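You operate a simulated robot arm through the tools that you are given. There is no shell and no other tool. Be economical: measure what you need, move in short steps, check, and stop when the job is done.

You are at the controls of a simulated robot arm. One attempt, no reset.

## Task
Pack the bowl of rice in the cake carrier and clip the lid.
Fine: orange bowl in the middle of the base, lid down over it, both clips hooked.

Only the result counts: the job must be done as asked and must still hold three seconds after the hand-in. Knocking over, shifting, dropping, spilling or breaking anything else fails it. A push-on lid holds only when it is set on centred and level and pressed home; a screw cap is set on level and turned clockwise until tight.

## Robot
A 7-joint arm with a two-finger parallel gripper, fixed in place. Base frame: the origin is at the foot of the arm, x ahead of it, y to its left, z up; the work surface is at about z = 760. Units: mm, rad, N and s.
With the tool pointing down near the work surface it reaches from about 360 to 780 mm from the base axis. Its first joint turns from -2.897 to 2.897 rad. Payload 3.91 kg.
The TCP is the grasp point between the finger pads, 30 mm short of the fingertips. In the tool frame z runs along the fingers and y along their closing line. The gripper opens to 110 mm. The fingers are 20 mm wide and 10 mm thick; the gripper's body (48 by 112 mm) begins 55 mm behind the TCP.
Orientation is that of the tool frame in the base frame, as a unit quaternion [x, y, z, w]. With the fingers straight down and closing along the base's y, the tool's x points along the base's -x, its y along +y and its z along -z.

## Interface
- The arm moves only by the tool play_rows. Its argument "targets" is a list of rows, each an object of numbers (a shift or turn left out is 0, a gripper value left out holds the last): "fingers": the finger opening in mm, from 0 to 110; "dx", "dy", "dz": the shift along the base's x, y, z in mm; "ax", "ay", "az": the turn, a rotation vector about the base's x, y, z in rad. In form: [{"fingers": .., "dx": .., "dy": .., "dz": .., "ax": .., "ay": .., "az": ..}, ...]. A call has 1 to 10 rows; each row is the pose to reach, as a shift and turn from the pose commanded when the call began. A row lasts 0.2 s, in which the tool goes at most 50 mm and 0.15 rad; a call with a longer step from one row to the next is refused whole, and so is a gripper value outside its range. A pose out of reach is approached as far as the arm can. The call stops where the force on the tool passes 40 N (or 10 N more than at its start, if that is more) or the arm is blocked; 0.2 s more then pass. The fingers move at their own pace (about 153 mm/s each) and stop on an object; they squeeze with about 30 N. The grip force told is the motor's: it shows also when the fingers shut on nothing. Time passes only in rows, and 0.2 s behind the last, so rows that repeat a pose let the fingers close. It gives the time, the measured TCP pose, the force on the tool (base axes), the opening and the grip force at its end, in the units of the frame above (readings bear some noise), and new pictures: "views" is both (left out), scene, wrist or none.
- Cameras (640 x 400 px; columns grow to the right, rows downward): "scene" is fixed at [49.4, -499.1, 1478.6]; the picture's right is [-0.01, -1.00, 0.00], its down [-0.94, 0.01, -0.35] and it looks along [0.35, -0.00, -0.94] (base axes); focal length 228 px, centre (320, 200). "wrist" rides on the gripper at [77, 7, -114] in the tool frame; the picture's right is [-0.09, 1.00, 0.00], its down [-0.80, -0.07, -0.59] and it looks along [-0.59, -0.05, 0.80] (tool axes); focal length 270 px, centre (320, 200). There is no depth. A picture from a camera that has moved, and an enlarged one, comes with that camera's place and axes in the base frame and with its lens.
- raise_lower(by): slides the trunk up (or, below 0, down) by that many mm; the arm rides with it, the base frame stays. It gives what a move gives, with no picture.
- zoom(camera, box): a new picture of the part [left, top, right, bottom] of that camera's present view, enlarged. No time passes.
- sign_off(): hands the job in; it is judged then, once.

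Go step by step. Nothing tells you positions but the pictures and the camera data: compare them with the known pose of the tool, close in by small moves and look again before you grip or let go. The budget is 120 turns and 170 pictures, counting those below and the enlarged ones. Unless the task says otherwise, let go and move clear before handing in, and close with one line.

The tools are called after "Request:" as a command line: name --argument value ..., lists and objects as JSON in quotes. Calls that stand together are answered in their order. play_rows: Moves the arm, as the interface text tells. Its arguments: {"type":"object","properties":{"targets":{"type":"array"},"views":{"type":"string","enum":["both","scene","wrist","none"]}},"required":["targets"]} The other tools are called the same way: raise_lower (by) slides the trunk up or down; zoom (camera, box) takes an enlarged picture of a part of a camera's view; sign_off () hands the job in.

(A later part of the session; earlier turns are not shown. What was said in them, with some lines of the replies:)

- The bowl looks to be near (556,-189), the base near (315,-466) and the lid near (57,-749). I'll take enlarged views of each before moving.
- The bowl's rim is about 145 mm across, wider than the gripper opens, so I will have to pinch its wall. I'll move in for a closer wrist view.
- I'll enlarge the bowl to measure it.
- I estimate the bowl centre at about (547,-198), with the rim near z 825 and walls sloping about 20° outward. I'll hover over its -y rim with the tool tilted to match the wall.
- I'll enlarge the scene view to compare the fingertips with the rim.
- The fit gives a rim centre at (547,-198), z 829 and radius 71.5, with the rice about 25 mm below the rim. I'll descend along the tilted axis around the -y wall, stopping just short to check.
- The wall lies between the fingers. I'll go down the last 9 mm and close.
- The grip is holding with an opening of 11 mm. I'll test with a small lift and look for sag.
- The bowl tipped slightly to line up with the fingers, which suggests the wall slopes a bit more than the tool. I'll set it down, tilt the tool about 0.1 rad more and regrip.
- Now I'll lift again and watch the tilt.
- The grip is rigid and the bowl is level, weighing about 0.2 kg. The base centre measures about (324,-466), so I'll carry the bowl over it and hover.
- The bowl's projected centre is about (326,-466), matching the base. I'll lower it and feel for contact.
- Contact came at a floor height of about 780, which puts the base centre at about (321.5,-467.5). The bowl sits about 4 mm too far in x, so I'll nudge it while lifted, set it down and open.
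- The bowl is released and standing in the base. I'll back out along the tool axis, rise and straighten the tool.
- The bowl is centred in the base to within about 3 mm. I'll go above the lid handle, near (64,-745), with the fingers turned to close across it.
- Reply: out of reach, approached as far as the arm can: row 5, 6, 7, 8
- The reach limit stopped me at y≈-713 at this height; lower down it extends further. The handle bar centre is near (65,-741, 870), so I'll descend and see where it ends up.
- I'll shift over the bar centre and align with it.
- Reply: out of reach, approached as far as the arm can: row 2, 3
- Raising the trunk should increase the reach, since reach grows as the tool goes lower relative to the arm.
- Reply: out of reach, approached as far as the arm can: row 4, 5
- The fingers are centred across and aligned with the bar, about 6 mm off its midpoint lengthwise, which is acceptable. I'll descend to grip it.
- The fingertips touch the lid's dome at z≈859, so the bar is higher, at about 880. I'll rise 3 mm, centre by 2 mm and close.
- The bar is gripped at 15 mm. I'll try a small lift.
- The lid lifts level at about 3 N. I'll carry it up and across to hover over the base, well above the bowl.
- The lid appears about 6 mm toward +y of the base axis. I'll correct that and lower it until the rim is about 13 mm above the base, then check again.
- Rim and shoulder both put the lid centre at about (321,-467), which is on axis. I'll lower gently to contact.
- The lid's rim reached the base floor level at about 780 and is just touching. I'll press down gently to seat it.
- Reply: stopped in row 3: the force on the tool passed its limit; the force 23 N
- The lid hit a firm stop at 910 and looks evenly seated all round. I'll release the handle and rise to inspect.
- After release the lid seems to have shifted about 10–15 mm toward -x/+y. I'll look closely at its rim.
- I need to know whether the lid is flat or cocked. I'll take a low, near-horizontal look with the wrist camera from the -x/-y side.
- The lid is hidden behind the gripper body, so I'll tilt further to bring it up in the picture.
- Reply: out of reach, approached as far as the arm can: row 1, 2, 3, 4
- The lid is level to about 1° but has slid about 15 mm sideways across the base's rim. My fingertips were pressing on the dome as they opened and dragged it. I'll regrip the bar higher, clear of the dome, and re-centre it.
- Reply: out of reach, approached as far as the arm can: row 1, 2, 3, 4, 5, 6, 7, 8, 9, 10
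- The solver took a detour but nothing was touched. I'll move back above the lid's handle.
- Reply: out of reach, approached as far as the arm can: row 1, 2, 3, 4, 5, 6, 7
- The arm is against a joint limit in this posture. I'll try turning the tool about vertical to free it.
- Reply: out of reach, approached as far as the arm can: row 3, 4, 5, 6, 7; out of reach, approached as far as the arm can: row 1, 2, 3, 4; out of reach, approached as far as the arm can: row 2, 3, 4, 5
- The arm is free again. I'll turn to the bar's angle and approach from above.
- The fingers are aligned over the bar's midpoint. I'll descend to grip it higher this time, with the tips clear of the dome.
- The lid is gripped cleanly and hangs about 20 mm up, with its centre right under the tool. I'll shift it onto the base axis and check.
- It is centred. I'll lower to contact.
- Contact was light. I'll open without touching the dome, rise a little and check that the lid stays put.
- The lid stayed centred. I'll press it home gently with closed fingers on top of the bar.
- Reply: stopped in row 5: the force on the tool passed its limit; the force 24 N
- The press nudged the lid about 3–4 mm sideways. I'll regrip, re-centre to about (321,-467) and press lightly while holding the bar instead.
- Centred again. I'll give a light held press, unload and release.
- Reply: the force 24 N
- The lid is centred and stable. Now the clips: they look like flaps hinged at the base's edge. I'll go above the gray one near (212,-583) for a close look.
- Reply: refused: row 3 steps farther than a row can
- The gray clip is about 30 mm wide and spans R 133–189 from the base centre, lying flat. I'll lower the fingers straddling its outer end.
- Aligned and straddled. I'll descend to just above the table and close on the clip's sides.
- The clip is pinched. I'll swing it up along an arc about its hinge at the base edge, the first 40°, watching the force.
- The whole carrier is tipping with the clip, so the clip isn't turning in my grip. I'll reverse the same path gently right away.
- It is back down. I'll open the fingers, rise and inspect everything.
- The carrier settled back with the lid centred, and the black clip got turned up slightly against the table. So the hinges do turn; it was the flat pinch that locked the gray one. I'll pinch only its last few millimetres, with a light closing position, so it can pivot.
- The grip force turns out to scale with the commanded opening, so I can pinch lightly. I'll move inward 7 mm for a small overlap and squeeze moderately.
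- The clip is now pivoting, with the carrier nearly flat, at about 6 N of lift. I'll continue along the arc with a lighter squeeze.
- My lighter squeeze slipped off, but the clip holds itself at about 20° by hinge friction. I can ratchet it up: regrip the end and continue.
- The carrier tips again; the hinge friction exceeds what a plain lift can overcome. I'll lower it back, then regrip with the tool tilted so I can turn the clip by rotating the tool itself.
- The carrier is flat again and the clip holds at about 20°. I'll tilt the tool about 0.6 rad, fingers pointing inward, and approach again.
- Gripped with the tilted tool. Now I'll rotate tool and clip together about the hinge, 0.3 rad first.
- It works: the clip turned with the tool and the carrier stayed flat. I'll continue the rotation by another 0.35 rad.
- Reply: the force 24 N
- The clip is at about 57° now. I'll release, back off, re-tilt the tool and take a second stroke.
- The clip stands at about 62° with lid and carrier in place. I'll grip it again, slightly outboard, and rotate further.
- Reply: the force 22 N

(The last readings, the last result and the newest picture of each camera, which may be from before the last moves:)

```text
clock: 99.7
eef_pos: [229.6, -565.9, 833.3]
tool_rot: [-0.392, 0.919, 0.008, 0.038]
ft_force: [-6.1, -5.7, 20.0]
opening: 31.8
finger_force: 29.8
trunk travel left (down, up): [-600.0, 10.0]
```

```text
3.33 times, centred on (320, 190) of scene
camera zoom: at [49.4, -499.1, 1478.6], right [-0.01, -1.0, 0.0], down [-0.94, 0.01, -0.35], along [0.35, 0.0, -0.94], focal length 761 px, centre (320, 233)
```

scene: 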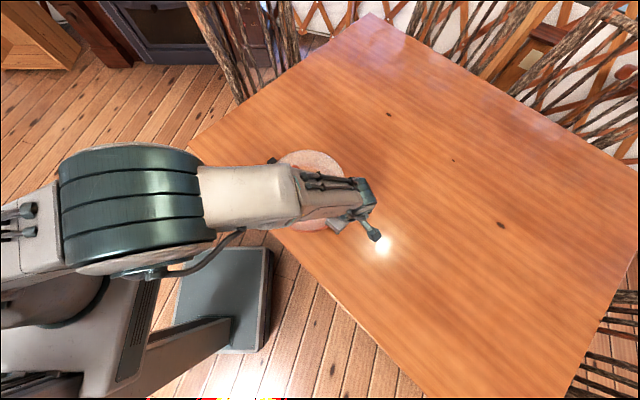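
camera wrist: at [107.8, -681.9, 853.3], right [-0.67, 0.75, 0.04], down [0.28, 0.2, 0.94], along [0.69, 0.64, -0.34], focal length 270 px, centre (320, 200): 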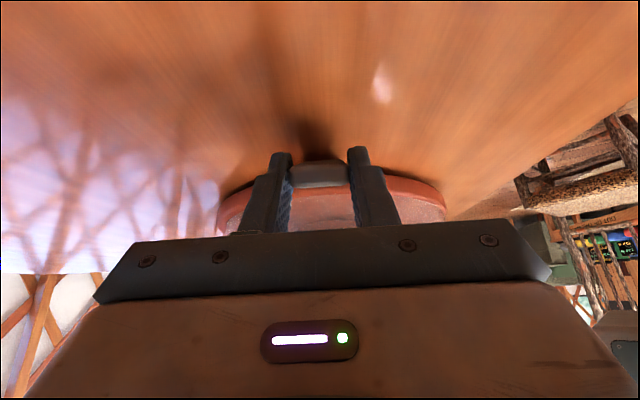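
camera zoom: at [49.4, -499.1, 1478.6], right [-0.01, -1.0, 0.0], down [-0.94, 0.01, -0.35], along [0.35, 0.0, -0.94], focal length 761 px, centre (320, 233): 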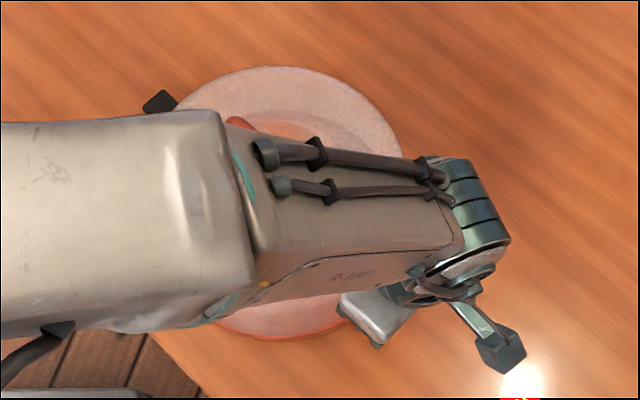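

The clip should be at about 85°. I'll release and look before giving the final inward push.

Request:
play_rows --targets '[{"fingers": 45}, {"fingers": 50}, {"dx": -10, "dy": -10, "dz": 15, "ax": 0.05, "ay": -0.05}, {"dx": -22, "dy": -23, "dz": 35, "ax": 0.15, "ay": -0.15}, {"dx": -34, "dy": -35, "dz": 35, "ax": 0.25, "ay": -0.25}, {"dx": -45, "dy": -48, "dz": 30, "ax": 0.33, "ay": -0.33}, {"dx": -45, "dy": -48, "dz": 30, "ax": 0.33, "ay": -0.33}]' --views "scene"

Request:
zoom --camera "wrist" --box '[200, 50, 440, 230]'

Request:
zoom --camera "scene" --box '[240, 130, 400, 250]'

```text
clock: 101.3
eef_pos: [187.1, -611.5, 863.3]
tool_rot: [-0.378, 0.885, 0.096, 0.252]
ft_force: [0.4, -0.2, -1.1]
opening: 50.2
finger_force: 0.2
trunk travel left (down, up): [-600.0, 10.0]
```

scene: 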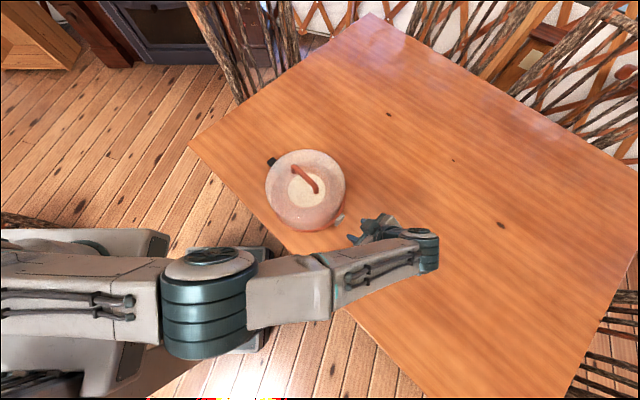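

```text
2.22 times, centred on (320, 140) of wrist
camera zoom: at [93.4, -697.6, 921.0], right [-0.66, 0.75, 0.02], down [0.3, 0.23, 0.93], along [0.69, 0.62, -0.38], focal length 601 px, centre (320, 333)
```

zoom: 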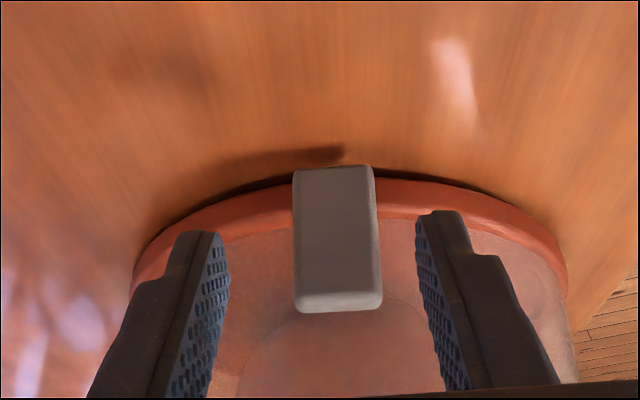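

```text
3.33 times, centred on (320, 190) of scene
camera zoom: at [49.4, -499.1, 1478.6], right [-0.01, -1.0, 0.0], down [-0.94, 0.01, -0.35], along [0.35, 0.0, -0.94], focal length 761 px, centre (320, 233)
```

zoom: 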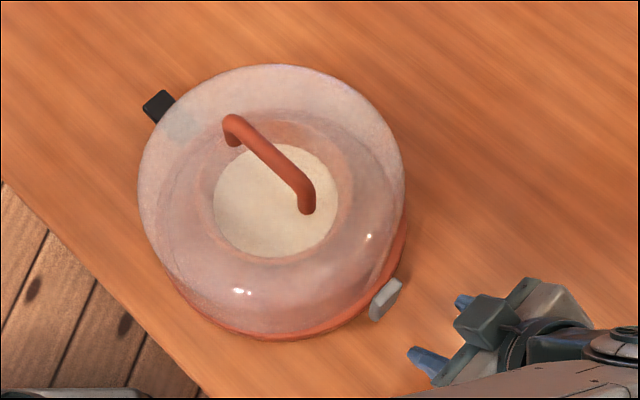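

The gray clip stands at about 80°. I'll take one more small stroke with an outboard grip so the fingers clear the lid.

Request:
play_rows --targets '[{"dx": 12, "dy": 12.6, "dz": 2, "ax": -0.05, "ay": 0.05}, {"dx": 24, "dy": 25.3, "dz": 2, "ax": -0.105, "ay": 0.1}, {"dx": 28, "dy": 30, "dz": -12, "ax": -0.105, "ay": 0.1}, {"dx": 32, "dy": 33.5, "dz": -25, "ax": -0.105, "ay": 0.1}, {"dx": 34.6, "dy": 36.5, "dz": -35, "ax": -0.105, "ay": 0.1}, {"dx": 34.6, "dy": 36.5, "dz": -35, "ax": -0.105, "ay": 0.1, "fingers": 25}, {"dx": 34.6, "dy": 36.5, "dz": -35, "ax": -0.105, "ay": 0.1, "fingers": 0}, {"dx": 34.6, "dy": 36.5, "dz": -35, "ax": -0.105, "ay": 0.1, "fingers": 0}]' --views "none"

Request:
zoom --camera "wrist" --box '[220, 90, 420, 230]'

```text
clock: 103.1
eef_pos: [221.5, -575.2, 826.6]
tool_rot: [-0.384, 0.902, 0.067, 0.187]
ft_force: [-0.2, 0.0, 2.4]
opening: 31.2
finger_force: 29.8
trunk travel left (down, up): [-600.0, 10.0]
```

```text
2.86 times, centred on (320, 160) of wrist
camera zoom: at [133.8, -653.0, 902.7], right [-0.66, 0.75, 0.01], down [0.39, 0.33, 0.86], along [0.64, 0.57, -0.51], focal length 772 px, centre (320, 314)
```

zoom: 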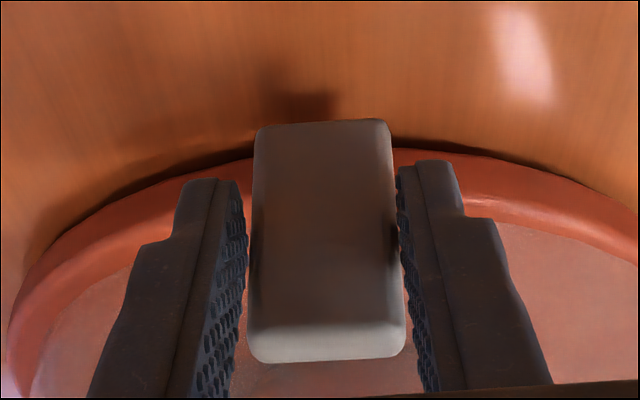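

Request:
play_rows --targets '[{"dx": 2.1, "dy": 2.2, "dz": 1.2, "ax": -0.036, "ay": 0.035}, {"dx": 4.2, "dy": 4.4, "dz": 2.4, "ax": -0.072, "ay": 0.069}, {"dx": 6.3, "dy": 6.6, "dz": 3.4, "ax": -0.108, "ay": 0.104}, {"dx": 8.5, "dy": 8.9, "dz": 4.3, "ax": -0.144, "ay": 0.138}, {"dx": 10.7, "dy": 11.2, "dz": 5, "ax": -0.18, "ay": 0.173}, {"dx": 13, "dy": 13.6, "dz": 5.5, "ax": -0.216, "ay": 0.207}, {"dx": 13, "dy": 13.6, "dz": 5.5, "ax": -0.216, "ay": 0.207}]' --views "none"

Request:
zoom --camera "wrist" --box '[220, 90, 420, 230]'

Request:
zoom --camera "scene" --box '[240, 130, 400, 250]'

```text
clock: 104.7
eef_pos: [234.6, -561.9, 832.1]
tool_rot: [-0.395, 0.917, 0.009, 0.051]
ft_force: [0.6, -3.9, 0.1]
opening: 31.5
finger_force: 29.9
trunk travel left (down, up): [-600.0, 10.0]
```

```text
2.86 times, centred on (320, 160) of wrist
camera zoom: at [166.8, -620.2, 939.0], right [-0.66, 0.75, -0.01], down [0.55, 0.5, 0.67], along [0.51, 0.44, -0.74], focal length 772 px, centre (320, 314)
```

zoom: 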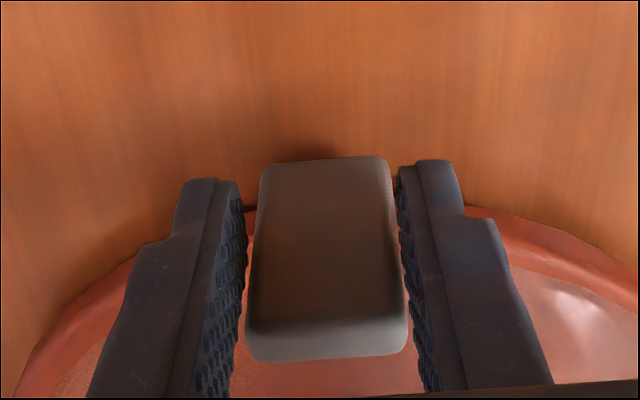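

```text
3.33 times, centred on (320, 190) of scene
camera zoom: at [49.4, -499.1, 1478.6], right [-0.01, -1.0, 0.0], down [-0.94, 0.01, -0.35], along [0.35, 0.0, -0.94], focal length 761 px, centre (320, 233)
```

zoom: 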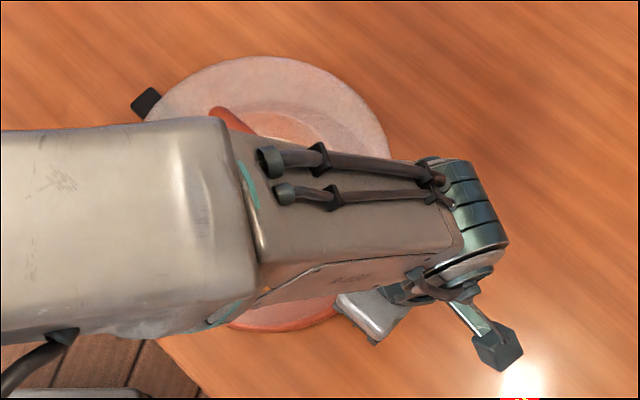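

Request:
play_rows --targets '[{"fingers": 45}, {"fingers": 50}, {"dx": -10, "dy": -10, "dz": 15, "ax": 0.05, "ay": -0.05}, {"dx": -22, "dy": -23, "dz": 35, "ax": 0.15, "ay": -0.15}, {"dx": -34, "dy": -35, "dz": 40, "ax": 0.25, "ay": -0.25}, {"dx": -45, "dy": -48, "dz": 40, "ax": 0.33, "ay": -0.33}, {"dx": -45, "dy": -48, "dz": 40, "ax": 0.33, "ay": -0.33}]' --views "none"

Request:
zoom --camera "wrist" --box '[200, 50, 440, 230]'

Request:
zoom --camera "scene" --box '[240, 130, 400, 250]'

```text
clock: 106.3
eef_pos: [189.4, -609.0, 874.5]
tool_rot: [-0.376, 0.883, 0.094, 0.264]
ft_force: [-0.5, -0.1, -0.3]
opening: 50.1
finger_force: 0.1
trunk travel left (down, up): [-600.0, 10.0]
```

```text
2.22 times, centred on (320, 140) of wrist
camera zoom: at [94.3, -694.1, 929.1], right [-0.66, 0.75, 0.02], down [0.28, 0.22, 0.93], along [0.7, 0.62, -0.36], focal length 601 px, centre (320, 333)
```

zoom: 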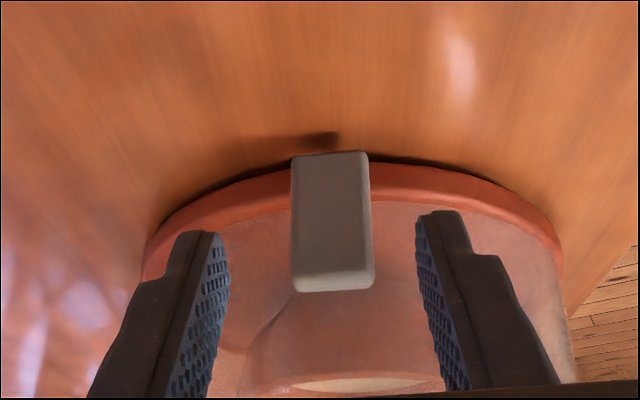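

```text
3.33 times, centred on (320, 190) of scene
camera zoom: at [49.4, -499.1, 1478.6], right [-0.01, -1.0, 0.0], down [-0.94, 0.01, -0.35], along [0.35, 0.0, -0.94], focal length 761 px, centre (320, 233)
```

zoom: 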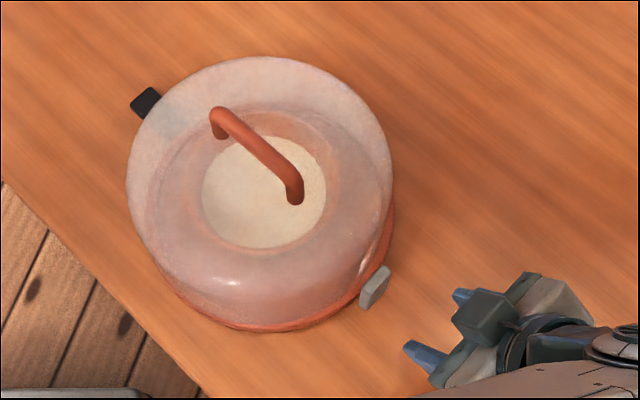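

The carrier slid about 12 mm this time and the clip stays near 85°. I'll look closely at the clip against the lid.

Request:
zoom --camera "scene" --box '[310, 180, 350, 215]'

Request:
zoom --camera "scene" --box '[265, 140, 305, 175]'

```text
11.43 times, centred on (330, 198) of scene
camera zoom: at [49.4, -499.1, 1478.6], right [-0.01, -1.0, 0.0], down [-0.94, 0.01, -0.35], along [0.35, 0.0, -0.94], focal length 2608 px, centre (206, 229)
```

zoom: 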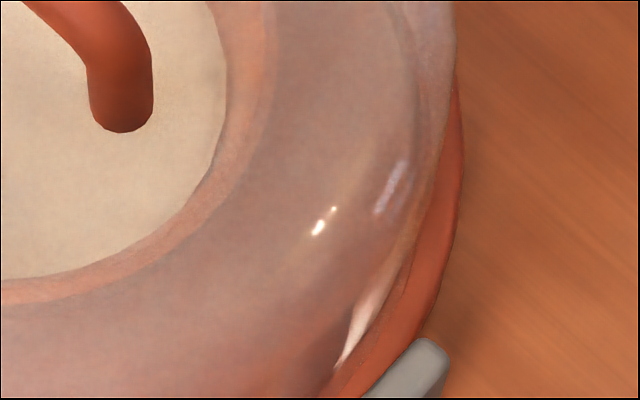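

```text
11.43 times, centred on (285, 158) of scene
camera zoom: at [49.4, -499.1, 1478.6], right [-0.01, -1.0, 0.0], down [-0.94, 0.01, -0.35], along [0.35, 0.0, -0.94], focal length 2608 px, centre (720, 686)
```

zoom: 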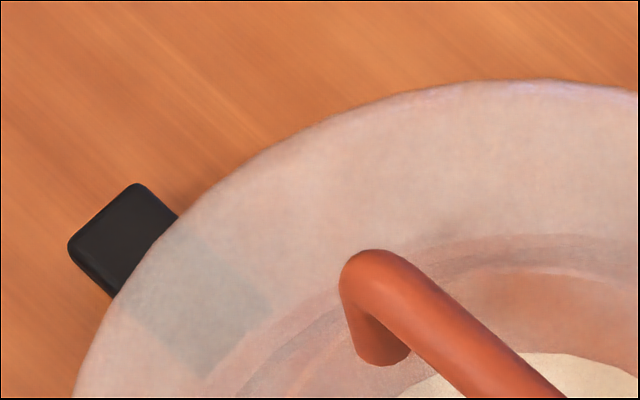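

I have limited pictures left, so I'll be sparing. I'll push the gray clip home with closed fingertips, inward and down on its top outer edge, so the carrier is pressed down rather than slid.

Request:
play_rows --targets '[{"dx": 20, "dy": 19, "dz": 0, "fingers": 0}, {"dx": 38.6, "dy": 37.5, "dz": -6}, {"dx": 43, "dy": 42, "dz": -16}, {"dx": 47, "dy": 46.4, "dz": -26}, {"dx": 49, "dy": 48.5, "dz": -30}, {"dx": 51, "dy": 50.6, "dz": -32}, {"dx": 53, "dy": 52.7, "dz": -33}, {"dx": 55, "dy": 54.8, "dz": -34}]' --views "none"

Request:
zoom --camera "scene" --box '[250, 130, 390, 250]'

```text
clock: 107.3
eef_pos: [234.7, -568.5, 856.3]
tool_rot: [-0.375, 0.884, 0.087, 0.264]
ft_force: [-9.0, -1.3, 19.0]
opening: 0.2
finger_force: 30.1
trunk travel left (down, up): [-600.0, 10.0]
stopped in row 5: the force on the tool passed its limit (the readings are from after the stop); the commanded pose is now the measured one
```

```text
3.33 times, centred on (320, 190) of scene
camera zoom: at [49.4, -499.1, 1478.6], right [-0.01, -1.0, 0.0], down [-0.94, 0.01, -0.35], along [0.35, 0.0, -0.94], focal length 761 px, centre (320, 233)
```

zoom: 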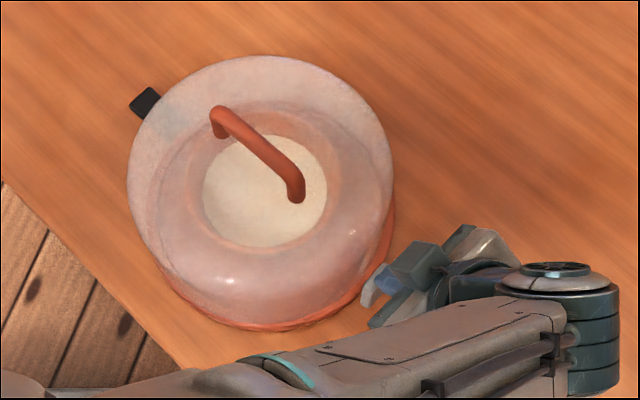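

Contact is made on the clip's top with the carrier unmoved. I'll now drag inward.

Request:
play_rows --targets '[{"dx": 2, "dy": 2.1, "dz": 0.5}, {"dx": 4, "dy": 4.2, "dz": 0.5}, {"dx": 6, "dy": 6.3, "dz": 0.5}, {"dx": 8, "dy": 8.4, "dz": 0}, {"dx": 10, "dy": 10.4, "dz": 0}]' --views "none"

```text
clock: 108.3
eef_pos: [244.0, -563.5, 858.0]
tool_rot: [-0.377, 0.884, 0.084, 0.264]
ft_force: [-8.2, -1.8, 14.0]
opening: 0.3
finger_force: 29.8
trunk travel left (down, up): [-600.0, 10.0]
stopped in row 4: the force on the tool passed its limit (the readings are from after the stop); the commanded pose is now the measured one
```

Request:
play_rows --targets '[{"dx": -8, "dy": -8, "dz": 10}, {"dx": -25, "dy": -25, "dz": 20}, {"dx": -50, "dy": -50, "dz": 25}, {"dx": -55, "dy": -52, "dz": 20}]' --views "none"

Request:
zoom --camera "wrist" --box '[200, 50, 440, 230]'

Request:
zoom --camera "scene" --box '[250, 130, 390, 250]'

```text
clock: 109.3
eef_pos: [190.0, -614.2, 876.1]
tool_rot: [-0.377, 0.884, 0.086, 0.263]
ft_force: [0.0, -0.1, 0.3]
opening: 0.0
finger_force: 29.5
trunk travel left (down, up): [-600.0, 10.0]
```

```text
2.22 times, centred on (320, 140) of wrist
camera zoom: at [93.6, -698.5, 931.1], right [-0.66, 0.75, 0.0], down [0.28, 0.24, 0.93], along [0.7, 0.61, -0.36], focal length 601 px, centre (320, 333)
```

zoom: 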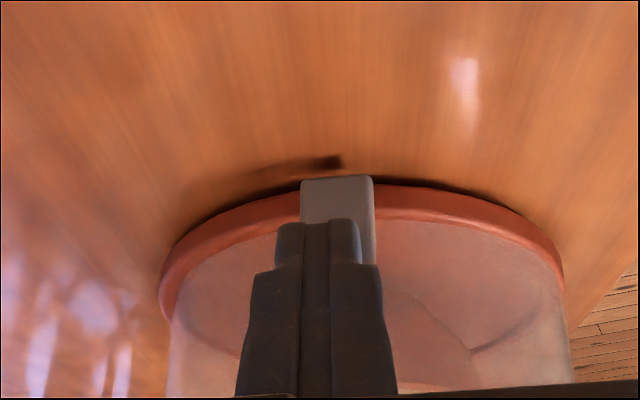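

```text
3.33 times, centred on (320, 190) of scene
camera zoom: at [49.4, -499.1, 1478.6], right [-0.01, -1.0, 0.0], down [-0.94, 0.01, -0.35], along [0.35, 0.0, -0.94], focal length 761 px, centre (320, 233)
```

zoom: 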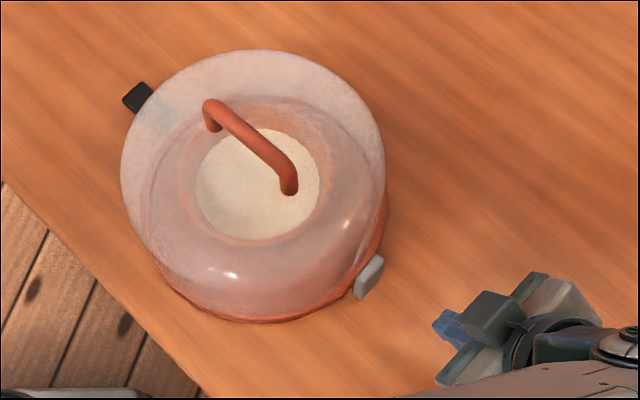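

The gray clip appears to be at its stop, standing upright; further pushing only slides the carrier. I'll go over to the black clip on the far side with the tool upright.

Request:
play_rows --targets '[{"dz": 40, "ax": -0.1, "ay": 0.1}, {"dz": 80, "ax": -0.2, "ay": 0.2}, {"dz": 120, "ax": -0.3, "ay": 0.3}, {"dz": 150, "dx": 10, "dy": 10, "ax": -0.385, "ay": 0.38}, {"dz": 150, "dx": 40, "dy": 42, "ax": -0.385, "ay": 0.38}, {"dz": 150, "dx": 72, "dy": 78, "ax": -0.385, "ay": 0.38}, {"dz": 150, "dx": 104, "dy": 114, "ax": -0.385, "ay": 0.38}, {"dz": 150, "dx": 136, "dy": 150, "ax": -0.385, "ay": 0.38}, {"dz": 150, "dx": 168, "dy": 186, "ax": -0.385, "ay": 0.38}, {"dz": 150, "dx": 168, "dy": 186, "ax": -0.385, "ay": 0.38}]' --views "none"

Request:
play_rows --targets '[{"dx": 30, "dy": 32, "fingers": 55}, {"dx": 60, "dy": 66}, {"dx": 90, "dy": 100}, {"dx": 115, "dy": 125}, {"dx": 115, "dy": 125}]' --views "none"

Request:
zoom --camera "wrist" --box '[200, 30, 440, 230]'

```text
clock: 111.5
eef_pos: [358.1, -429.1, 1023.6]
tool_rot: [-0.396, 0.918, -0.014, 0.016]
ft_force: [-0.3, -0.2, -0.7]
opening: 0.0
finger_force: 29.9
trunk travel left (down, up): [-600.0, 10.0]
```

```text
clock: 112.7
eef_pos: [470.6, -304.3, 1024.8]
tool_rot: [-0.396, 0.918, -0.015, 0.015]
ft_force: [0.2, 0.3, -0.2]
opening: 55.0
finger_force: 0.1
trunk travel left (down, up): [-600.0, 10.0]
```

```text
2.00 times, centred on (320, 130) of wrist
camera zoom: at [408.0, -354.7, 1138.2], right [-0.66, 0.75, -0.04], down [0.58, 0.54, 0.61], along [0.48, 0.38, -0.79], focal length 541 px, centre (320, 340)
```

zoom: 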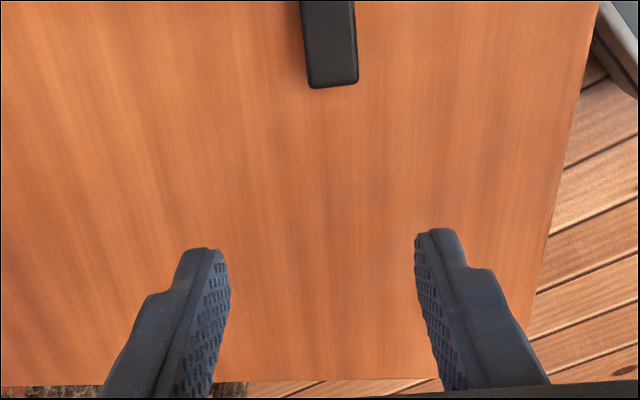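

The black clip lies nearly flat, its outer end near (473,-307). I'll tilt the tool to point inward and bring it to a pre-grasp just outside.

Request:
play_rows --targets '[{"dx": 4, "dy": 3, "dz": -35, "ax": -0.084, "ay": 0.09}, {"dx": 8, "dy": 6, "dz": -73, "ax": -0.168, "ay": 0.18}, {"dx": 12, "dy": 9, "dz": -112, "ax": -0.252, "ay": 0.27}, {"dx": 15, "dy": 12, "dz": -150, "ax": -0.336, "ay": 0.36}, {"dx": 18.7, "dy": 14.3, "dz": -189, "ax": -0.42, "ay": 0.45}, {"dx": 18.7, "dy": 14.3, "dz": -189, "ax": -0.42, "ay": 0.45}]' --views "none"

Request:
zoom --camera "wrist" --box '[200, 30, 440, 230]'

```text
clock: 114.1
eef_pos: [490.8, -290.5, 835.4]
tool_rot: [-0.384, 0.875, -0.116, -0.271]
ft_force: [-0.1, 0.4, -0.7]
opening: 55.1
finger_force: 0.0
trunk travel left (down, up): [-600.0, 10.0]
```

```text
2.00 times, centred on (320, 130) of wrist
camera zoom: at [486.2, -286.4, 974.1], right [-0.68, 0.73, -0.04], down [0.73, 0.68, 0.04], along [0.06, -0.01, -1.0], focal length 541 px, centre (320, 340)
```

zoom: 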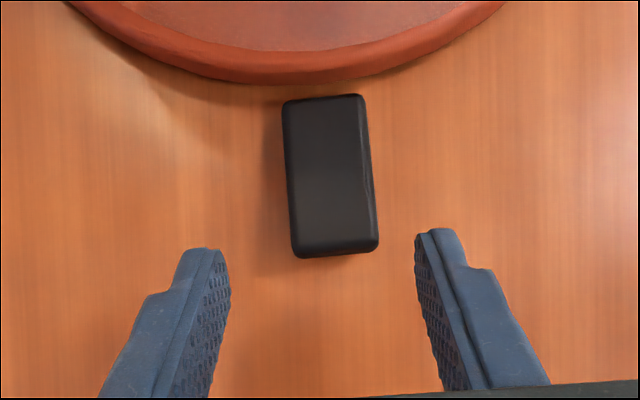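

Request:
play_rows --targets '[{"dx": -9, "dy": -5.5, "dz": -11}, {"dx": -16, "dy": -12, "dz": -23}, {"dx": -22, "dy": -17.5, "dz": -34}, {"dx": -25.4, "dy": -21.1, "dz": -40.4}, {"dx": -25.4, "dy": -21.1, "dz": -40.4, "fingers": 25}, {"dx": -25.4, "dy": -21.1, "dz": -40.4, "fingers": 0}, {"dx": -25.4, "dy": -21.1, "dz": -40.4, "fingers": 0}]' --views "none"

Request:
zoom --camera "wrist" --box '[200, 30, 440, 230]'

```text
clock: 115.7
eef_pos: [465.8, -308.5, 797.7]
tool_rot: [-0.385, 0.875, -0.116, -0.27]
ft_force: [0.3, -1.8, -0.1]
opening: 31.4
finger_force: 30.2
trunk travel left (down, up): [-600.0, 10.0]
```

```text
2.00 times, centred on (320, 130) of wrist
camera zoom: at [460.5, -306.3, 935.0], right [-0.68, 0.73, -0.04], down [0.73, 0.69, 0.04], along [0.06, 0.0, -1.0], focal length 541 px, centre (320, 340)
```

zoom: 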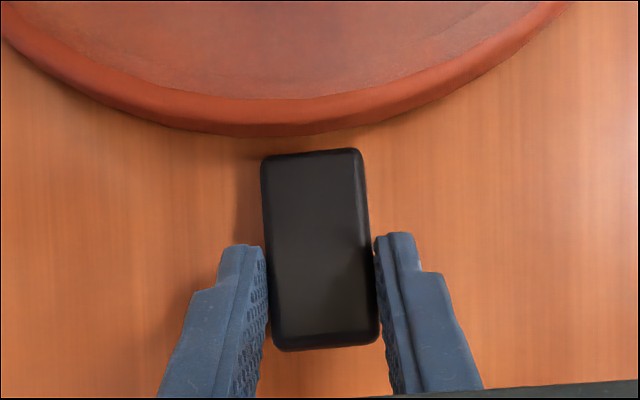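

Gripped. I'll rotate the black clip up about its hinge with the tool.

Request:
play_rows --targets '[{"dx": -1.4, "dy": -1.5, "dz": 3.8, "ax": 0.05, "ay": -0.048}, {"dx": -2.9, "dy": -3.2, "dz": 7.6, "ax": 0.1, "ay": -0.097}, {"dx": -4.6, "dy": -5.1, "dz": 11.2, "ax": 0.151, "ay": -0.145}, {"dx": -6.5, "dy": -7.2, "dz": 14.6, "ax": 0.202, "ay": -0.193}, {"dx": -8.5, "dy": -9.4, "dz": 17.9, "ax": 0.252, "ay": -0.242}, {"dx": -10.6, "dy": -11.7, "dz": 20.8, "ax": 0.302, "ay": -0.29}, {"dx": -13.1, "dy": -14.5, "dz": 24, "ax": 0.36, "ay": -0.345}, {"dx": -13.1, "dy": -14.5, "dz": 24, "ax": 0.36, "ay": -0.345}]' --views "none"

Request:
zoom --camera "scene" --box '[240, 110, 400, 250]'

```text
clock: 117.5
eef_pos: [451.3, -326.5, 820.3]
tool_rot: [-0.4, 0.915, -0.021, -0.044]
ft_force: [-0.1, -0.6, 0.7]
opening: 31.1
finger_force: 30.1
trunk travel left (down, up): [-600.0, 10.0]
```

```text
2.86 times, centred on (320, 180) of scene
camera zoom: at [49.4, -499.1, 1478.6], right [-0.01, -1.0, 0.0], down [-0.94, 0.01, -0.35], along [0.35, 0.0, -0.94], focal length 652 px, centre (320, 257)
```

zoom: 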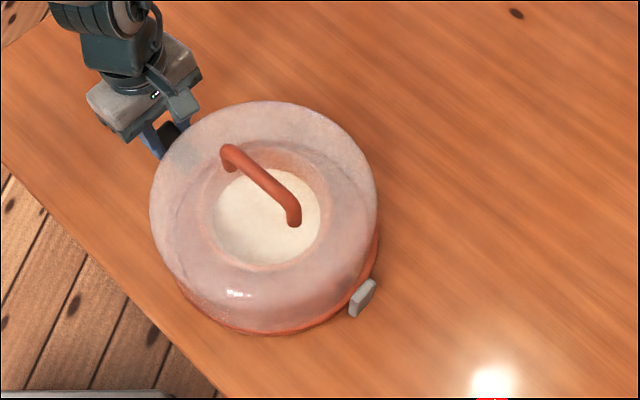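

The carrier stayed flat and the black clip is at about 44°. I'll open, re-tilt in place, regrip and make the second stroke.

Request:
play_rows --targets '[{"fingers": 45}, {"fingers": 50}, {"dx": 2.5, "dy": 2.5, "dz": -1, "ax": -0.1, "ay": 0.095}, {"dx": 4.5, "dy": 4.5, "dz": -2, "ax": -0.2, "ay": 0.19}, {"dx": 6.5, "dy": 6.5, "dz": -3, "ax": -0.3, "ay": 0.285}, {"dx": 8.5, "dy": 8.7, "dz": -4.3, "ax": -0.397, "ay": 0.381}, {"dx": 8.5, "dy": 8.7, "dz": -4.3, "ax": -0.397, "ay": 0.381}, {"dx": 8.5, "dy": 8.7, "dz": -4.3, "ax": -0.397, "ay": 0.381, "fingers": 25}, {"dx": 8.5, "dy": 8.7, "dz": -4.3, "ax": -0.397, "ay": 0.381, "fingers": 0}, {"dx": 8.5, "dy": 8.7, "dz": -4.3, "ax": -0.397, "ay": 0.381, "fingers": 0}]' --views "none"

Request:
zoom --camera "wrist" --box '[200, 30, 440, 230]'

```text
clock: 119.7
eef_pos: [460.5, -316.9, 816.7]
tool_rot: [-0.381, 0.868, -0.125, -0.293]
ft_force: [-0.6, -1.2, 3.6]
opening: 31.6
finger_force: 30.1
trunk travel left (down, up): [-600.0, 10.0]
```

```text
2.00 times, centred on (320, 130) of wrist
camera zoom: at [461.1, -307.6, 954.7], right [-0.68, 0.73, -0.05], down [0.73, 0.69, -0.01], along [0.02, -0.04, -1.0], focal length 541 px, centre (320, 340)
```

zoom: 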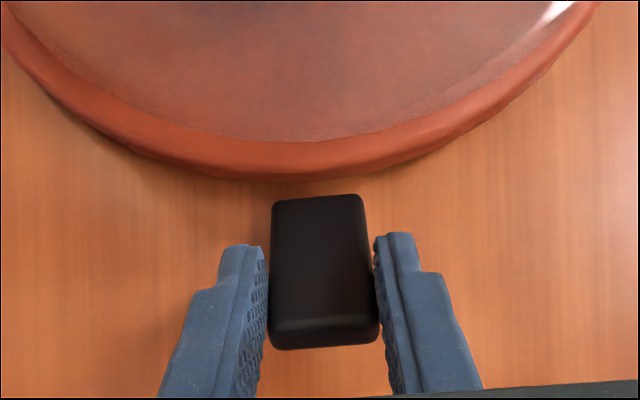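

Good grip on the inclined clip. Second stroke next.

Request:
play_rows --targets '[{"dx": -2.2, "dy": -2.4, "dz": 3, "ax": 0.05, "ay": -0.048}, {"dx": -4.4, "dy": -4.9, "dz": 5.9, "ax": 0.1, "ay": -0.097}, {"dx": -6.9, "dy": -7.6, "dz": 8.5, "ax": 0.151, "ay": -0.145}, {"dx": -9.4, "dy": -10.4, "dz": 10.8, "ax": 0.202, "ay": -0.193}, {"dx": -12, "dy": -13.2, "dz": 12.9, "ax": 0.252, "ay": -0.242}, {"dx": -14.7, "dy": -16.2, "dz": 14.6, "ax": 0.302, "ay": -0.29}, {"dx": -17.8, "dy": -19.7, "dz": 16.5, "ax": 0.36, "ay": -0.345}, {"dx": -17.8, "dy": -19.7, "dz": 16.5, "ax": 0.36, "ay": -0.345}]' --views "none"

Request:
zoom --camera "scene" --box '[240, 110, 400, 250]'

```text
clock: 121.5
eef_pos: [441.5, -336.4, 833.2]
tool_rot: [-0.4, 0.913, -0.032, -0.067]
ft_force: [2.1, -6.2, 10.6]
opening: 31.6
finger_force: 30.1
trunk travel left (down, up): [-600.0, 10.0]
```

```text
2.86 times, centred on (320, 180) of scene
camera zoom: at [49.4, -499.1, 1478.6], right [-0.01, -1.0, 0.0], down [-0.94, 0.01, -0.35], along [0.35, 0.0, -0.94], focal length 652 px, centre (320, 257)
```

zoom: 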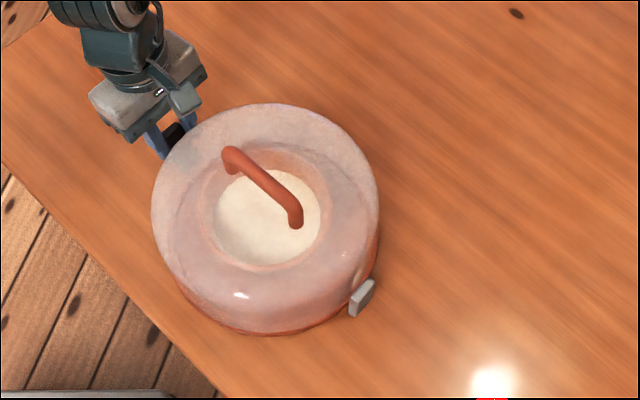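

The black clip is at about 72°. One more regrip and stroke should bring it upright.

Request:
play_rows --targets '[{"fingers": 45}, {"fingers": 50}, {"dx": 4.5, "dy": 4.2, "dz": -2.5, "ax": -0.1, "ay": 0.095}, {"dx": 9, "dy": 8.4, "dz": -5, "ax": -0.2, "ay": 0.19}, {"dx": 9, "dy": 8.4, "dz": -5, "ax": -0.216, "ay": 0.207}, {"dx": 9, "dy": 8.4, "dz": -5, "ax": -0.216, "ay": 0.207, "fingers": 25}, {"dx": 9, "dy": 8.4, "dz": -5, "ax": -0.216, "ay": 0.207, "fingers": 0}, {"dx": 9, "dy": 8.4, "dz": -5, "ax": -0.216, "ay": 0.207, "fingers": 0}]' --views "none"

Request:
play_rows --targets '[{"dx": -2.7, "dy": -3, "dz": 2.2, "ax": 0.05, "ay": -0.048}, {"dx": -5.5, "dy": -6.1, "dz": 4, "ax": 0.1, "ay": -0.097}, {"dx": -8.4, "dy": -9.3, "dz": 5.6, "ax": 0.151, "ay": -0.145}, {"dx": -11.3, "dy": -12.5, "dz": 6.8, "ax": 0.202, "ay": -0.193}, {"dx": -13.4, "dy": -14.9, "dz": 7.5, "ax": 0.238, "ay": -0.228}, {"dx": -13.4, "dy": -14.9, "dz": 7.5, "ax": 0.238, "ay": -0.228}]' --views "none"

Request:
zoom --camera "wrist" --box '[200, 30, 440, 230]'

```text
clock: 123.3
eef_pos: [451.3, -327.6, 827.8]
tool_rot: [-0.392, 0.893, -0.088, -0.205]
ft_force: [-0.8, 0.5, -0.3]
opening: 31.4
finger_force: 30.1
trunk travel left (down, up): [-600.0, 10.0]
```

```text
clock: 124.7
eef_pos: [438.1, -342.1, 835.1]
tool_rot: [-0.401, 0.914, -0.026, -0.053]
ft_force: [1.6, 1.0, 0.5]
opening: 31.7
finger_force: 30.0
trunk travel left (down, up): [-600.0, 10.0]
```

```text
2.00 times, centred on (320, 130) of wrist
camera zoom: at [389.6, -384.4, 957.6], right [-0.67, 0.74, -0.01], down [0.64, 0.59, 0.5], along [0.37, 0.33, -0.87], focal length 541 px, centre (320, 340)
```

zoom: 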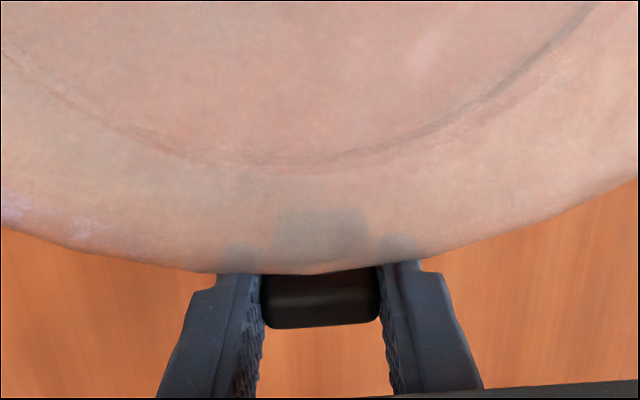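

The black clip is upright beside the lid. I'll release, back off outward and up, and check the whole carrier.

Request:
play_rows --targets '[{"fingers": 45}, {"fingers": 50}, {"dx": 10, "dy": 10, "dz": 10}, {"dx": 25, "dy": 27, "dz": 35}, {"dx": 40, "dy": 42, "dz": 75}, {"dx": 50, "dy": 55, "dz": 115}, {"dx": 55, "dy": 70, "dz": 155}, {"dx": 55, "dy": 90, "dz": 190}, {"dx": 55, "dy": 90, "dz": 190}]' --views "none"

Request:
zoom --camera "scene" --box '[255, 130, 345, 206]'

```text
clock: 126.7
eef_pos: [493.0, -251.0, 1022.3]
tool_rot: [-0.4, 0.915, -0.026, -0.053]
ft_force: [-0.5, 0.7, -1.4]
opening: 50.4
finger_force: 0.1
trunk travel left (down, up): [-600.0, 10.0]
```

```text
5.26 times, centred on (300, 168) of scene
camera zoom: at [49.4, -499.1, 1478.6], right [-0.01, -1.0, 0.0], down [-0.94, 0.01, -0.35], along [0.35, 0.0, -0.94], focal length 1201 px, centre (425, 368)
```

zoom: 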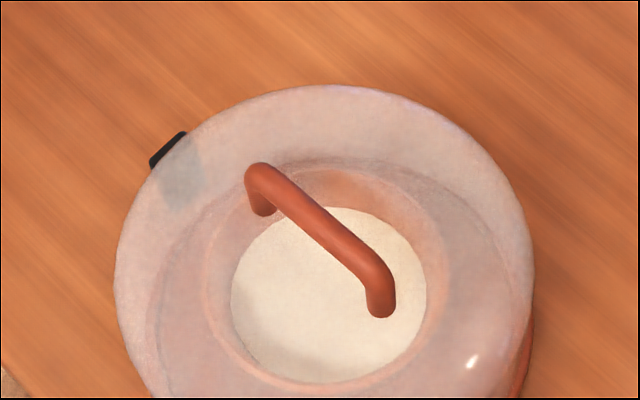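

Both clips now stand upright. I'll make sure the black one is fully home with a gentle closed-finger push on its upper outer face, reading the force.

Request:
play_rows --targets '[{"dx": -13, "dy": -30, "ax": -0.07, "ay": 0.07, "fingers": 0}, {"dx": -26.5, "dy": -59.4, "ax": -0.144, "ay": 0.138}, {"dx": -26.5, "dy": -59.4, "dz": -48, "ax": -0.144, "ay": 0.138}, {"dx": -26.5, "dy": -59.4, "dz": -96, "ax": -0.144, "ay": 0.138}, {"dx": -26.5, "dy": -59.4, "dz": -144, "ax": -0.144, "ay": 0.138}, {"dx": -26.5, "dy": -59.4, "dz": -184, "ax": -0.144, "ay": 0.138}, {"dx": -36.6, "dy": -70.5, "dz": -184, "ax": -0.144, "ay": 0.138}, {"dx": -42, "dy": -76.5, "dz": -184, "ax": -0.144, "ay": 0.138}, {"dx": -45.5, "dy": -80.5, "dz": -184, "ax": -0.144, "ay": 0.138}, {"dx": -45.5, "dy": -80.5, "dz": -184, "ax": -0.144, "ay": 0.138}]' --views "none"

```text
clock: 128.9
eef_pos: [449.7, -330.7, 842.5]
tool_rot: [-0.396, 0.904, -0.064, -0.146]
ft_force: [4.0, 3.1, -1.1]
opening: 0.0
finger_force: 29.8
trunk travel left (down, up): [-600.0, 10.0]
```

Request:
play_rows --targets '[{"dx": -1.5, "dy": -1.6}, {"dx": -3, "dy": -3.3}, {"dx": -4.5, "dy": -5}, {"dx": -4.5, "dy": -5}]' --views "none"

Request:
zoom --camera "scene" --box '[250, 130, 360, 220]'

```text
clock: 129.9
eef_pos: [443.5, -338.1, 840.6]
tool_rot: [-0.397, 0.904, -0.063, -0.146]
ft_force: [3.2, 3.9, 1.1]
opening: 0.2
finger_force: 30.1
trunk travel left (down, up): [-600.0, 10.0]
```

```text
4.44 times, centred on (305, 175) of scene
camera zoom: at [49.4, -499.1, 1478.6], right [-0.01, -1.0, 0.0], down [-0.94, 0.01, -0.35], along [0.35, 0.0, -0.94], focal length 1014 px, centre (387, 311)
```

zoom: 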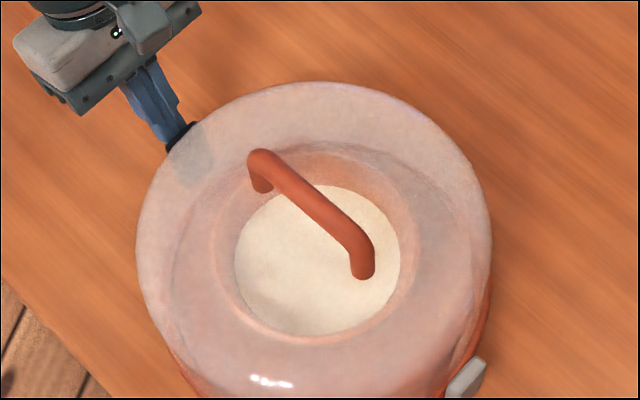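

The 5 N push merely slid the carrier about 8 mm, so the clip resists. I'll test with one more pinch-and-rotate of 0.15 rad, to see whether the black clip is at its stop.

Request:
play_rows --targets '[{"dx": 10, "dy": 11}, {"dx": 10, "dy": 11, "fingers": 52}, {"dx": 10, "dy": 11, "fingers": 52}, {"dx": 0, "dy": 2, "dz": -5, "fingers": 52}, {"dx": -9.3, "dy": -7.6, "dz": -8.6}, {"dx": -9.3, "dy": -7.6, "dz": -8.6, "fingers": 25}, {"dx": -9.3, "dy": -7.6, "dz": -8.6, "fingers": 0}, {"dx": -9.3, "dy": -7.6, "dz": -8.6, "fingers": 0}]' --views "none"

Request:
zoom --camera "wrist" --box '[200, 30, 440, 230]'

```text
clock: 131.7
eef_pos: [434.4, -345.5, 831.9]
tool_rot: [-0.396, 0.904, -0.063, -0.146]
ft_force: [1.3, -1.0, 2.2]
opening: 31.8
finger_force: 30.0
trunk travel left (down, up): [-600.0, 10.0]
```

```text
2.00 times, centred on (320, 130) of wrist
camera zoom: at [403.2, -368.0, 964.8], right [-0.68, 0.74, -0.03], down [0.69, 0.65, 0.31], along [0.25, 0.19, -0.95], focal length 541 px, centre (320, 340)
```

zoom: 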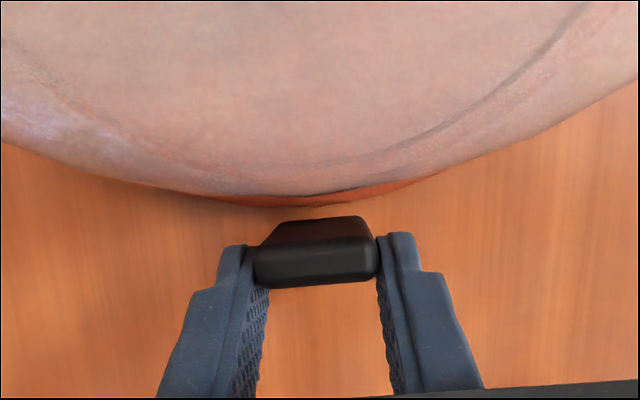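

The view shows the black clip at about 80°, still leaning slightly out. I'll rotate it a further 0.2 rad.

Request:
play_rows --targets '[{"dx": -2, "dy": -2.2, "dz": 0.9, "ax": 0.036, "ay": -0.035}, {"dx": -4.2, "dy": -4.6, "dz": 1.7, "ax": 0.072, "ay": -0.069}, {"dx": -6.3, "dy": -7, "dz": 2.3, "ax": 0.108, "ay": -0.104}, {"dx": -8.4, "dy": -9.4, "dz": 2.8, "ax": 0.144, "ay": -0.138}, {"dx": -8.4, "dy": -9.4, "dz": 2.8, "ax": 0.144, "ay": -0.138}]' --views "none"

Request:
zoom --camera "wrist" --box '[200, 30, 440, 230]'

```text
clock: 132.9
eef_pos: [425.0, -354.5, 835.3]
tool_rot: [-0.4, 0.915, -0.025, -0.055]
ft_force: [0.9, 0.5, 1.3]
opening: 31.7
finger_force: 30.6
trunk travel left (down, up): [-600.0, 10.0]
```

```text
2.00 times, centred on (320, 130) of wrist
camera zoom: at [376.6, -396.9, 958.4], right [-0.67, 0.74, -0.01], down [0.64, 0.59, 0.49], along [0.37, 0.32, -0.87], focal length 541 px, centre (320, 340)
```

zoom: 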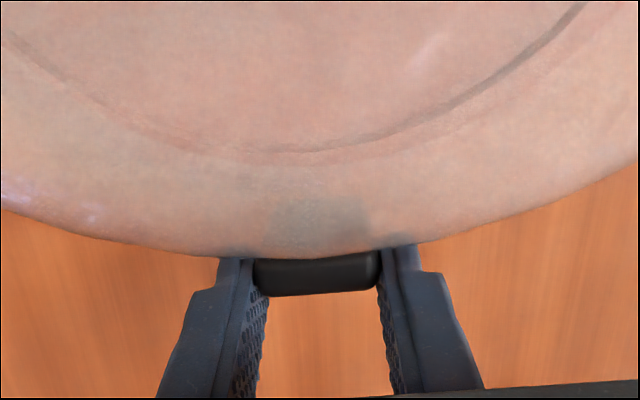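

It rotated freely to about 90°, close against the lid. I'll release, retreat and check the scene before touching up the gray clip.

Request:
play_rows --targets '[{"fingers": 45}, {"fingers": 50}, {"dx": 10, "dy": 10, "dz": 10}, {"dx": 25, "dy": 27, "dz": 35}, {"dx": 40, "dy": 42, "dz": 75}, {"dx": 50, "dy": 55, "dz": 115}, {"dx": 55, "dy": 70, "dz": 155}, {"dx": 55, "dy": 90, "dz": 190}, {"dx": 55, "dy": 90, "dz": 190}]' --views "none"

Request:
zoom --camera "scene" --box '[250, 140, 370, 240]'

```text
clock: 134.9
eef_pos: [481.8, -264.6, 1024.8]
tool_rot: [-0.401, 0.914, -0.025, -0.054]
ft_force: [0.0, -0.5, -0.7]
opening: 50.0
finger_force: 0.0
trunk travel left (down, up): [-600.0, 10.0]
```

```text
4.00 times, centred on (310, 190) of scene
camera zoom: at [49.4, -499.1, 1478.6], right [-0.01, -1.0, 0.0], down [-0.94, 0.01, -0.35], along [0.35, 0.0, -0.94], focal length 913 px, centre (360, 240)
```

zoom: 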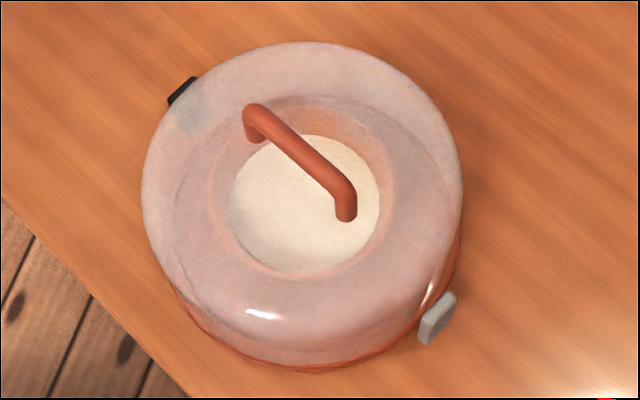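

Everything looks centred: base at about (326,-458) and lid over it. I'll take one enlarged look at each clip.

Request:
zoom --camera "scene" --box '[322, 200, 352, 232]'

Request:
zoom --camera "scene" --box '[272, 145, 312, 175]'

```text
12.50 times, centred on (337, 216) of scene
camera zoom: at [49.4, -499.1, 1478.6], right [-0.01, -1.0, 0.0], down [-0.94, 0.01, -0.35], along [0.35, 0.0, -0.94], focal length 2852 px, centre (108, 0)
```

zoom: 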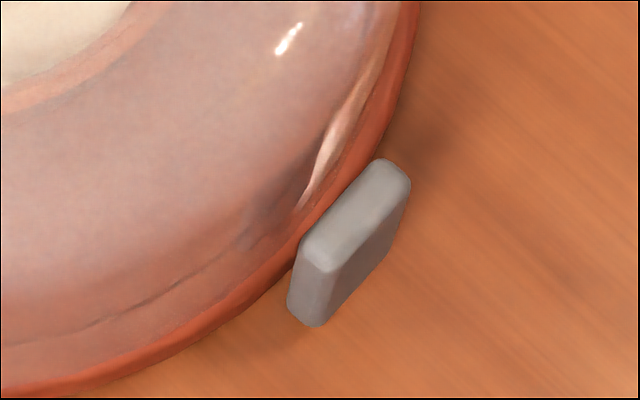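

```text
13.33 times, centred on (292, 160) of scene
camera zoom: at [49.4, -499.1, 1478.6], right [-0.01, -1.0, 0.0], down [-0.94, 0.01, -0.35], along [0.35, 0.0, -0.94], focal length 3042 px, centre (693, 733)
```

zoom: 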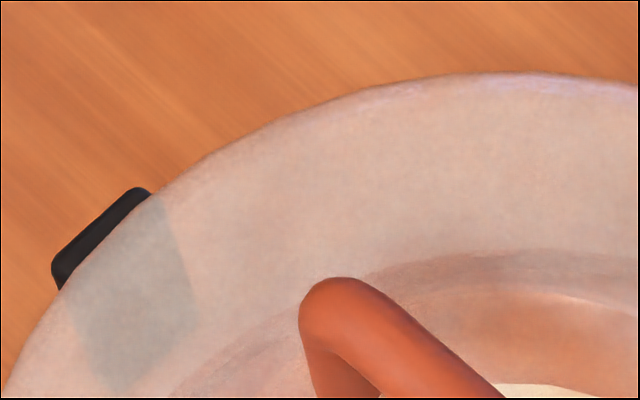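

The gray clip is exactly vertical, at its stop. The black one may be a few degrees short, so I'll give it one last small pinch-and-rotate.

Request:
play_rows --targets '[{"dx": -10, "dy": -26, "dz": -20, "ax": -0.083, "ay": 0.08, "fingers": 52}, {"dx": -19.4, "dy": -52.2, "dz": -50, "ax": -0.166, "ay": 0.159}, {"dx": -19.4, "dy": -52.2, "dz": -98, "ax": -0.166, "ay": 0.159}, {"dx": -19.4, "dy": -52.2, "dz": -140, "ax": -0.166, "ay": 0.159}, {"dx": -30, "dy": -62, "dz": -165, "ax": -0.166, "ay": 0.159}, {"dx": -42, "dy": -75, "dz": -180, "ax": -0.166, "ay": 0.159}, {"dx": -48.7, "dy": -82.7, "dz": -194, "ax": -0.166, "ay": 0.159}, {"dx": -48.7, "dy": -82.7, "dz": -194, "ax": -0.166, "ay": 0.159, "fingers": 25}, {"dx": -48.7, "dy": -82.7, "dz": -194, "ax": -0.166, "ay": 0.159, "fingers": 0}, {"dx": -48.7, "dy": -82.7, "dz": -194, "ax": -0.166, "ay": 0.159, "fingers": 0}]' --views "none"

Request:
zoom --camera "wrist" --box '[200, 30, 440, 230]'

```text
clock: 137.1
eef_pos: [433.8, -349.3, 830.0]
tool_rot: [-0.395, 0.902, -0.069, -0.16]
ft_force: [0.7, -0.8, -0.3]
opening: 31.6
finger_force: 29.6
trunk travel left (down, up): [-600.0, 10.0]
```

```text
2.00 times, centred on (320, 130) of wrist
camera zoom: at [404.3, -367.9, 964.8], right [-0.68, 0.74, -0.03], down [0.7, 0.66, 0.28], along [0.23, 0.17, -0.96], focal length 541 px, centre (320, 340)
```

zoom: 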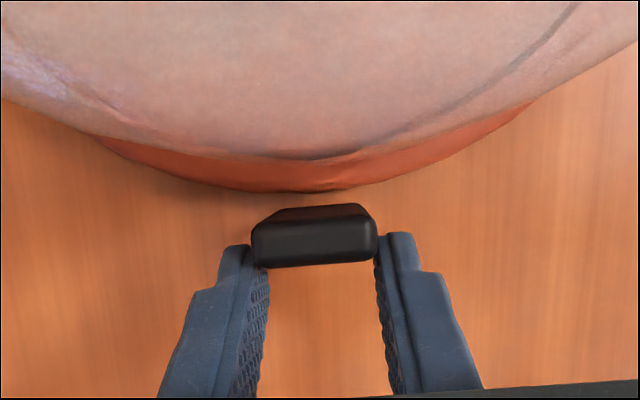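

Request:
play_rows --targets '[{"dx": -1.3, "dy": -1.4, "dz": 0.5, "ax": 0.022, "ay": -0.021}, {"dx": -2.6, "dy": -2.8, "dz": 0.9, "ax": 0.043, "ay": -0.041}, {"dx": -3.9, "dy": -4.1, "dz": 1.3, "ax": 0.065, "ay": -0.062}, {"dx": -5.2, "dy": -5.5, "dz": 1.6, "ax": 0.086, "ay": -0.083}, {"dx": -5.2, "dy": -5.5, "dz": 1.6, "ax": 0.086, "ay": -0.083}]' --views "none"

Request:
play_rows --targets '[{"fingers": 45}, {"fingers": 50}, {"dx": 10, "dy": 10, "dz": 10}, {"dx": 25, "dy": 27, "dz": 35}, {"dx": 40, "dy": 42, "dz": 75}, {"dx": 50, "dy": 55, "dz": 115}, {"dx": 55, "dy": 70, "dz": 155}, {"dx": 55, "dy": 90, "dz": 190}, {"dx": 55, "dy": 90, "dz": 190}]' --views "none"

Request:
zoom --camera "scene" --box '[250, 140, 370, 240]'

```text
clock: 138.3
eef_pos: [427.1, -351.9, 831.9]
tool_rot: [-0.399, 0.909, -0.047, -0.105]
ft_force: [2.8, 4.0, 0.3]
opening: 31.3
finger_force: 30.1
trunk travel left (down, up): [-600.0, 10.0]
```

```text
clock: 140.3
eef_pos: [482.5, -264.7, 1022.7]
tool_rot: [-0.398, 0.91, -0.047, -0.104]
ft_force: [-0.7, 0.5, -0.8]
opening: 49.9
finger_force: 0.0
trunk travel left (down, up): [-600.0, 10.0]
```

```text
4.00 times, centred on (310, 190) of scene
camera zoom: at [49.4, -499.1, 1478.6], right [-0.01, -1.0, 0.0], down [-0.94, 0.01, -0.35], along [0.35, 0.0, -0.94], focal length 913 px, centre (360, 240)
```

zoom: 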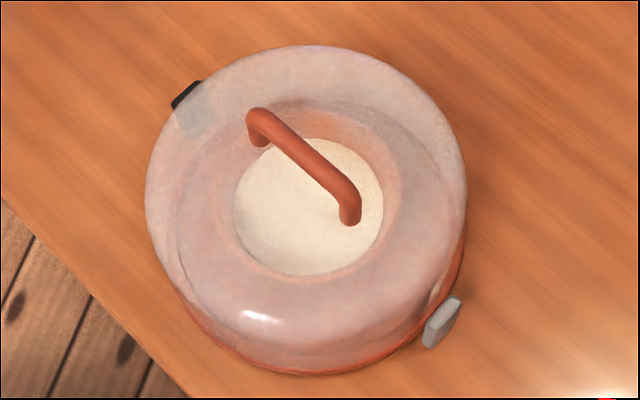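

The bowl is centred to within 2 mm, the lid sits centred and level, and both clips stand upright at their stops. The arm is clear, so I'm handing in.

Request:
sign_off

```text
The job is handed in.
```

I've handed the job in: the rice bowl is centred in the carrier base, the lid is on over it, and both clips are swung up to their stops. I could not confirm that the clips actually hook the lid: both stand vertical, but the pictures don't show them catching it. The carrier also tipped briefly and slid about the table while I worked the clips, but no spill showed in the last picture.
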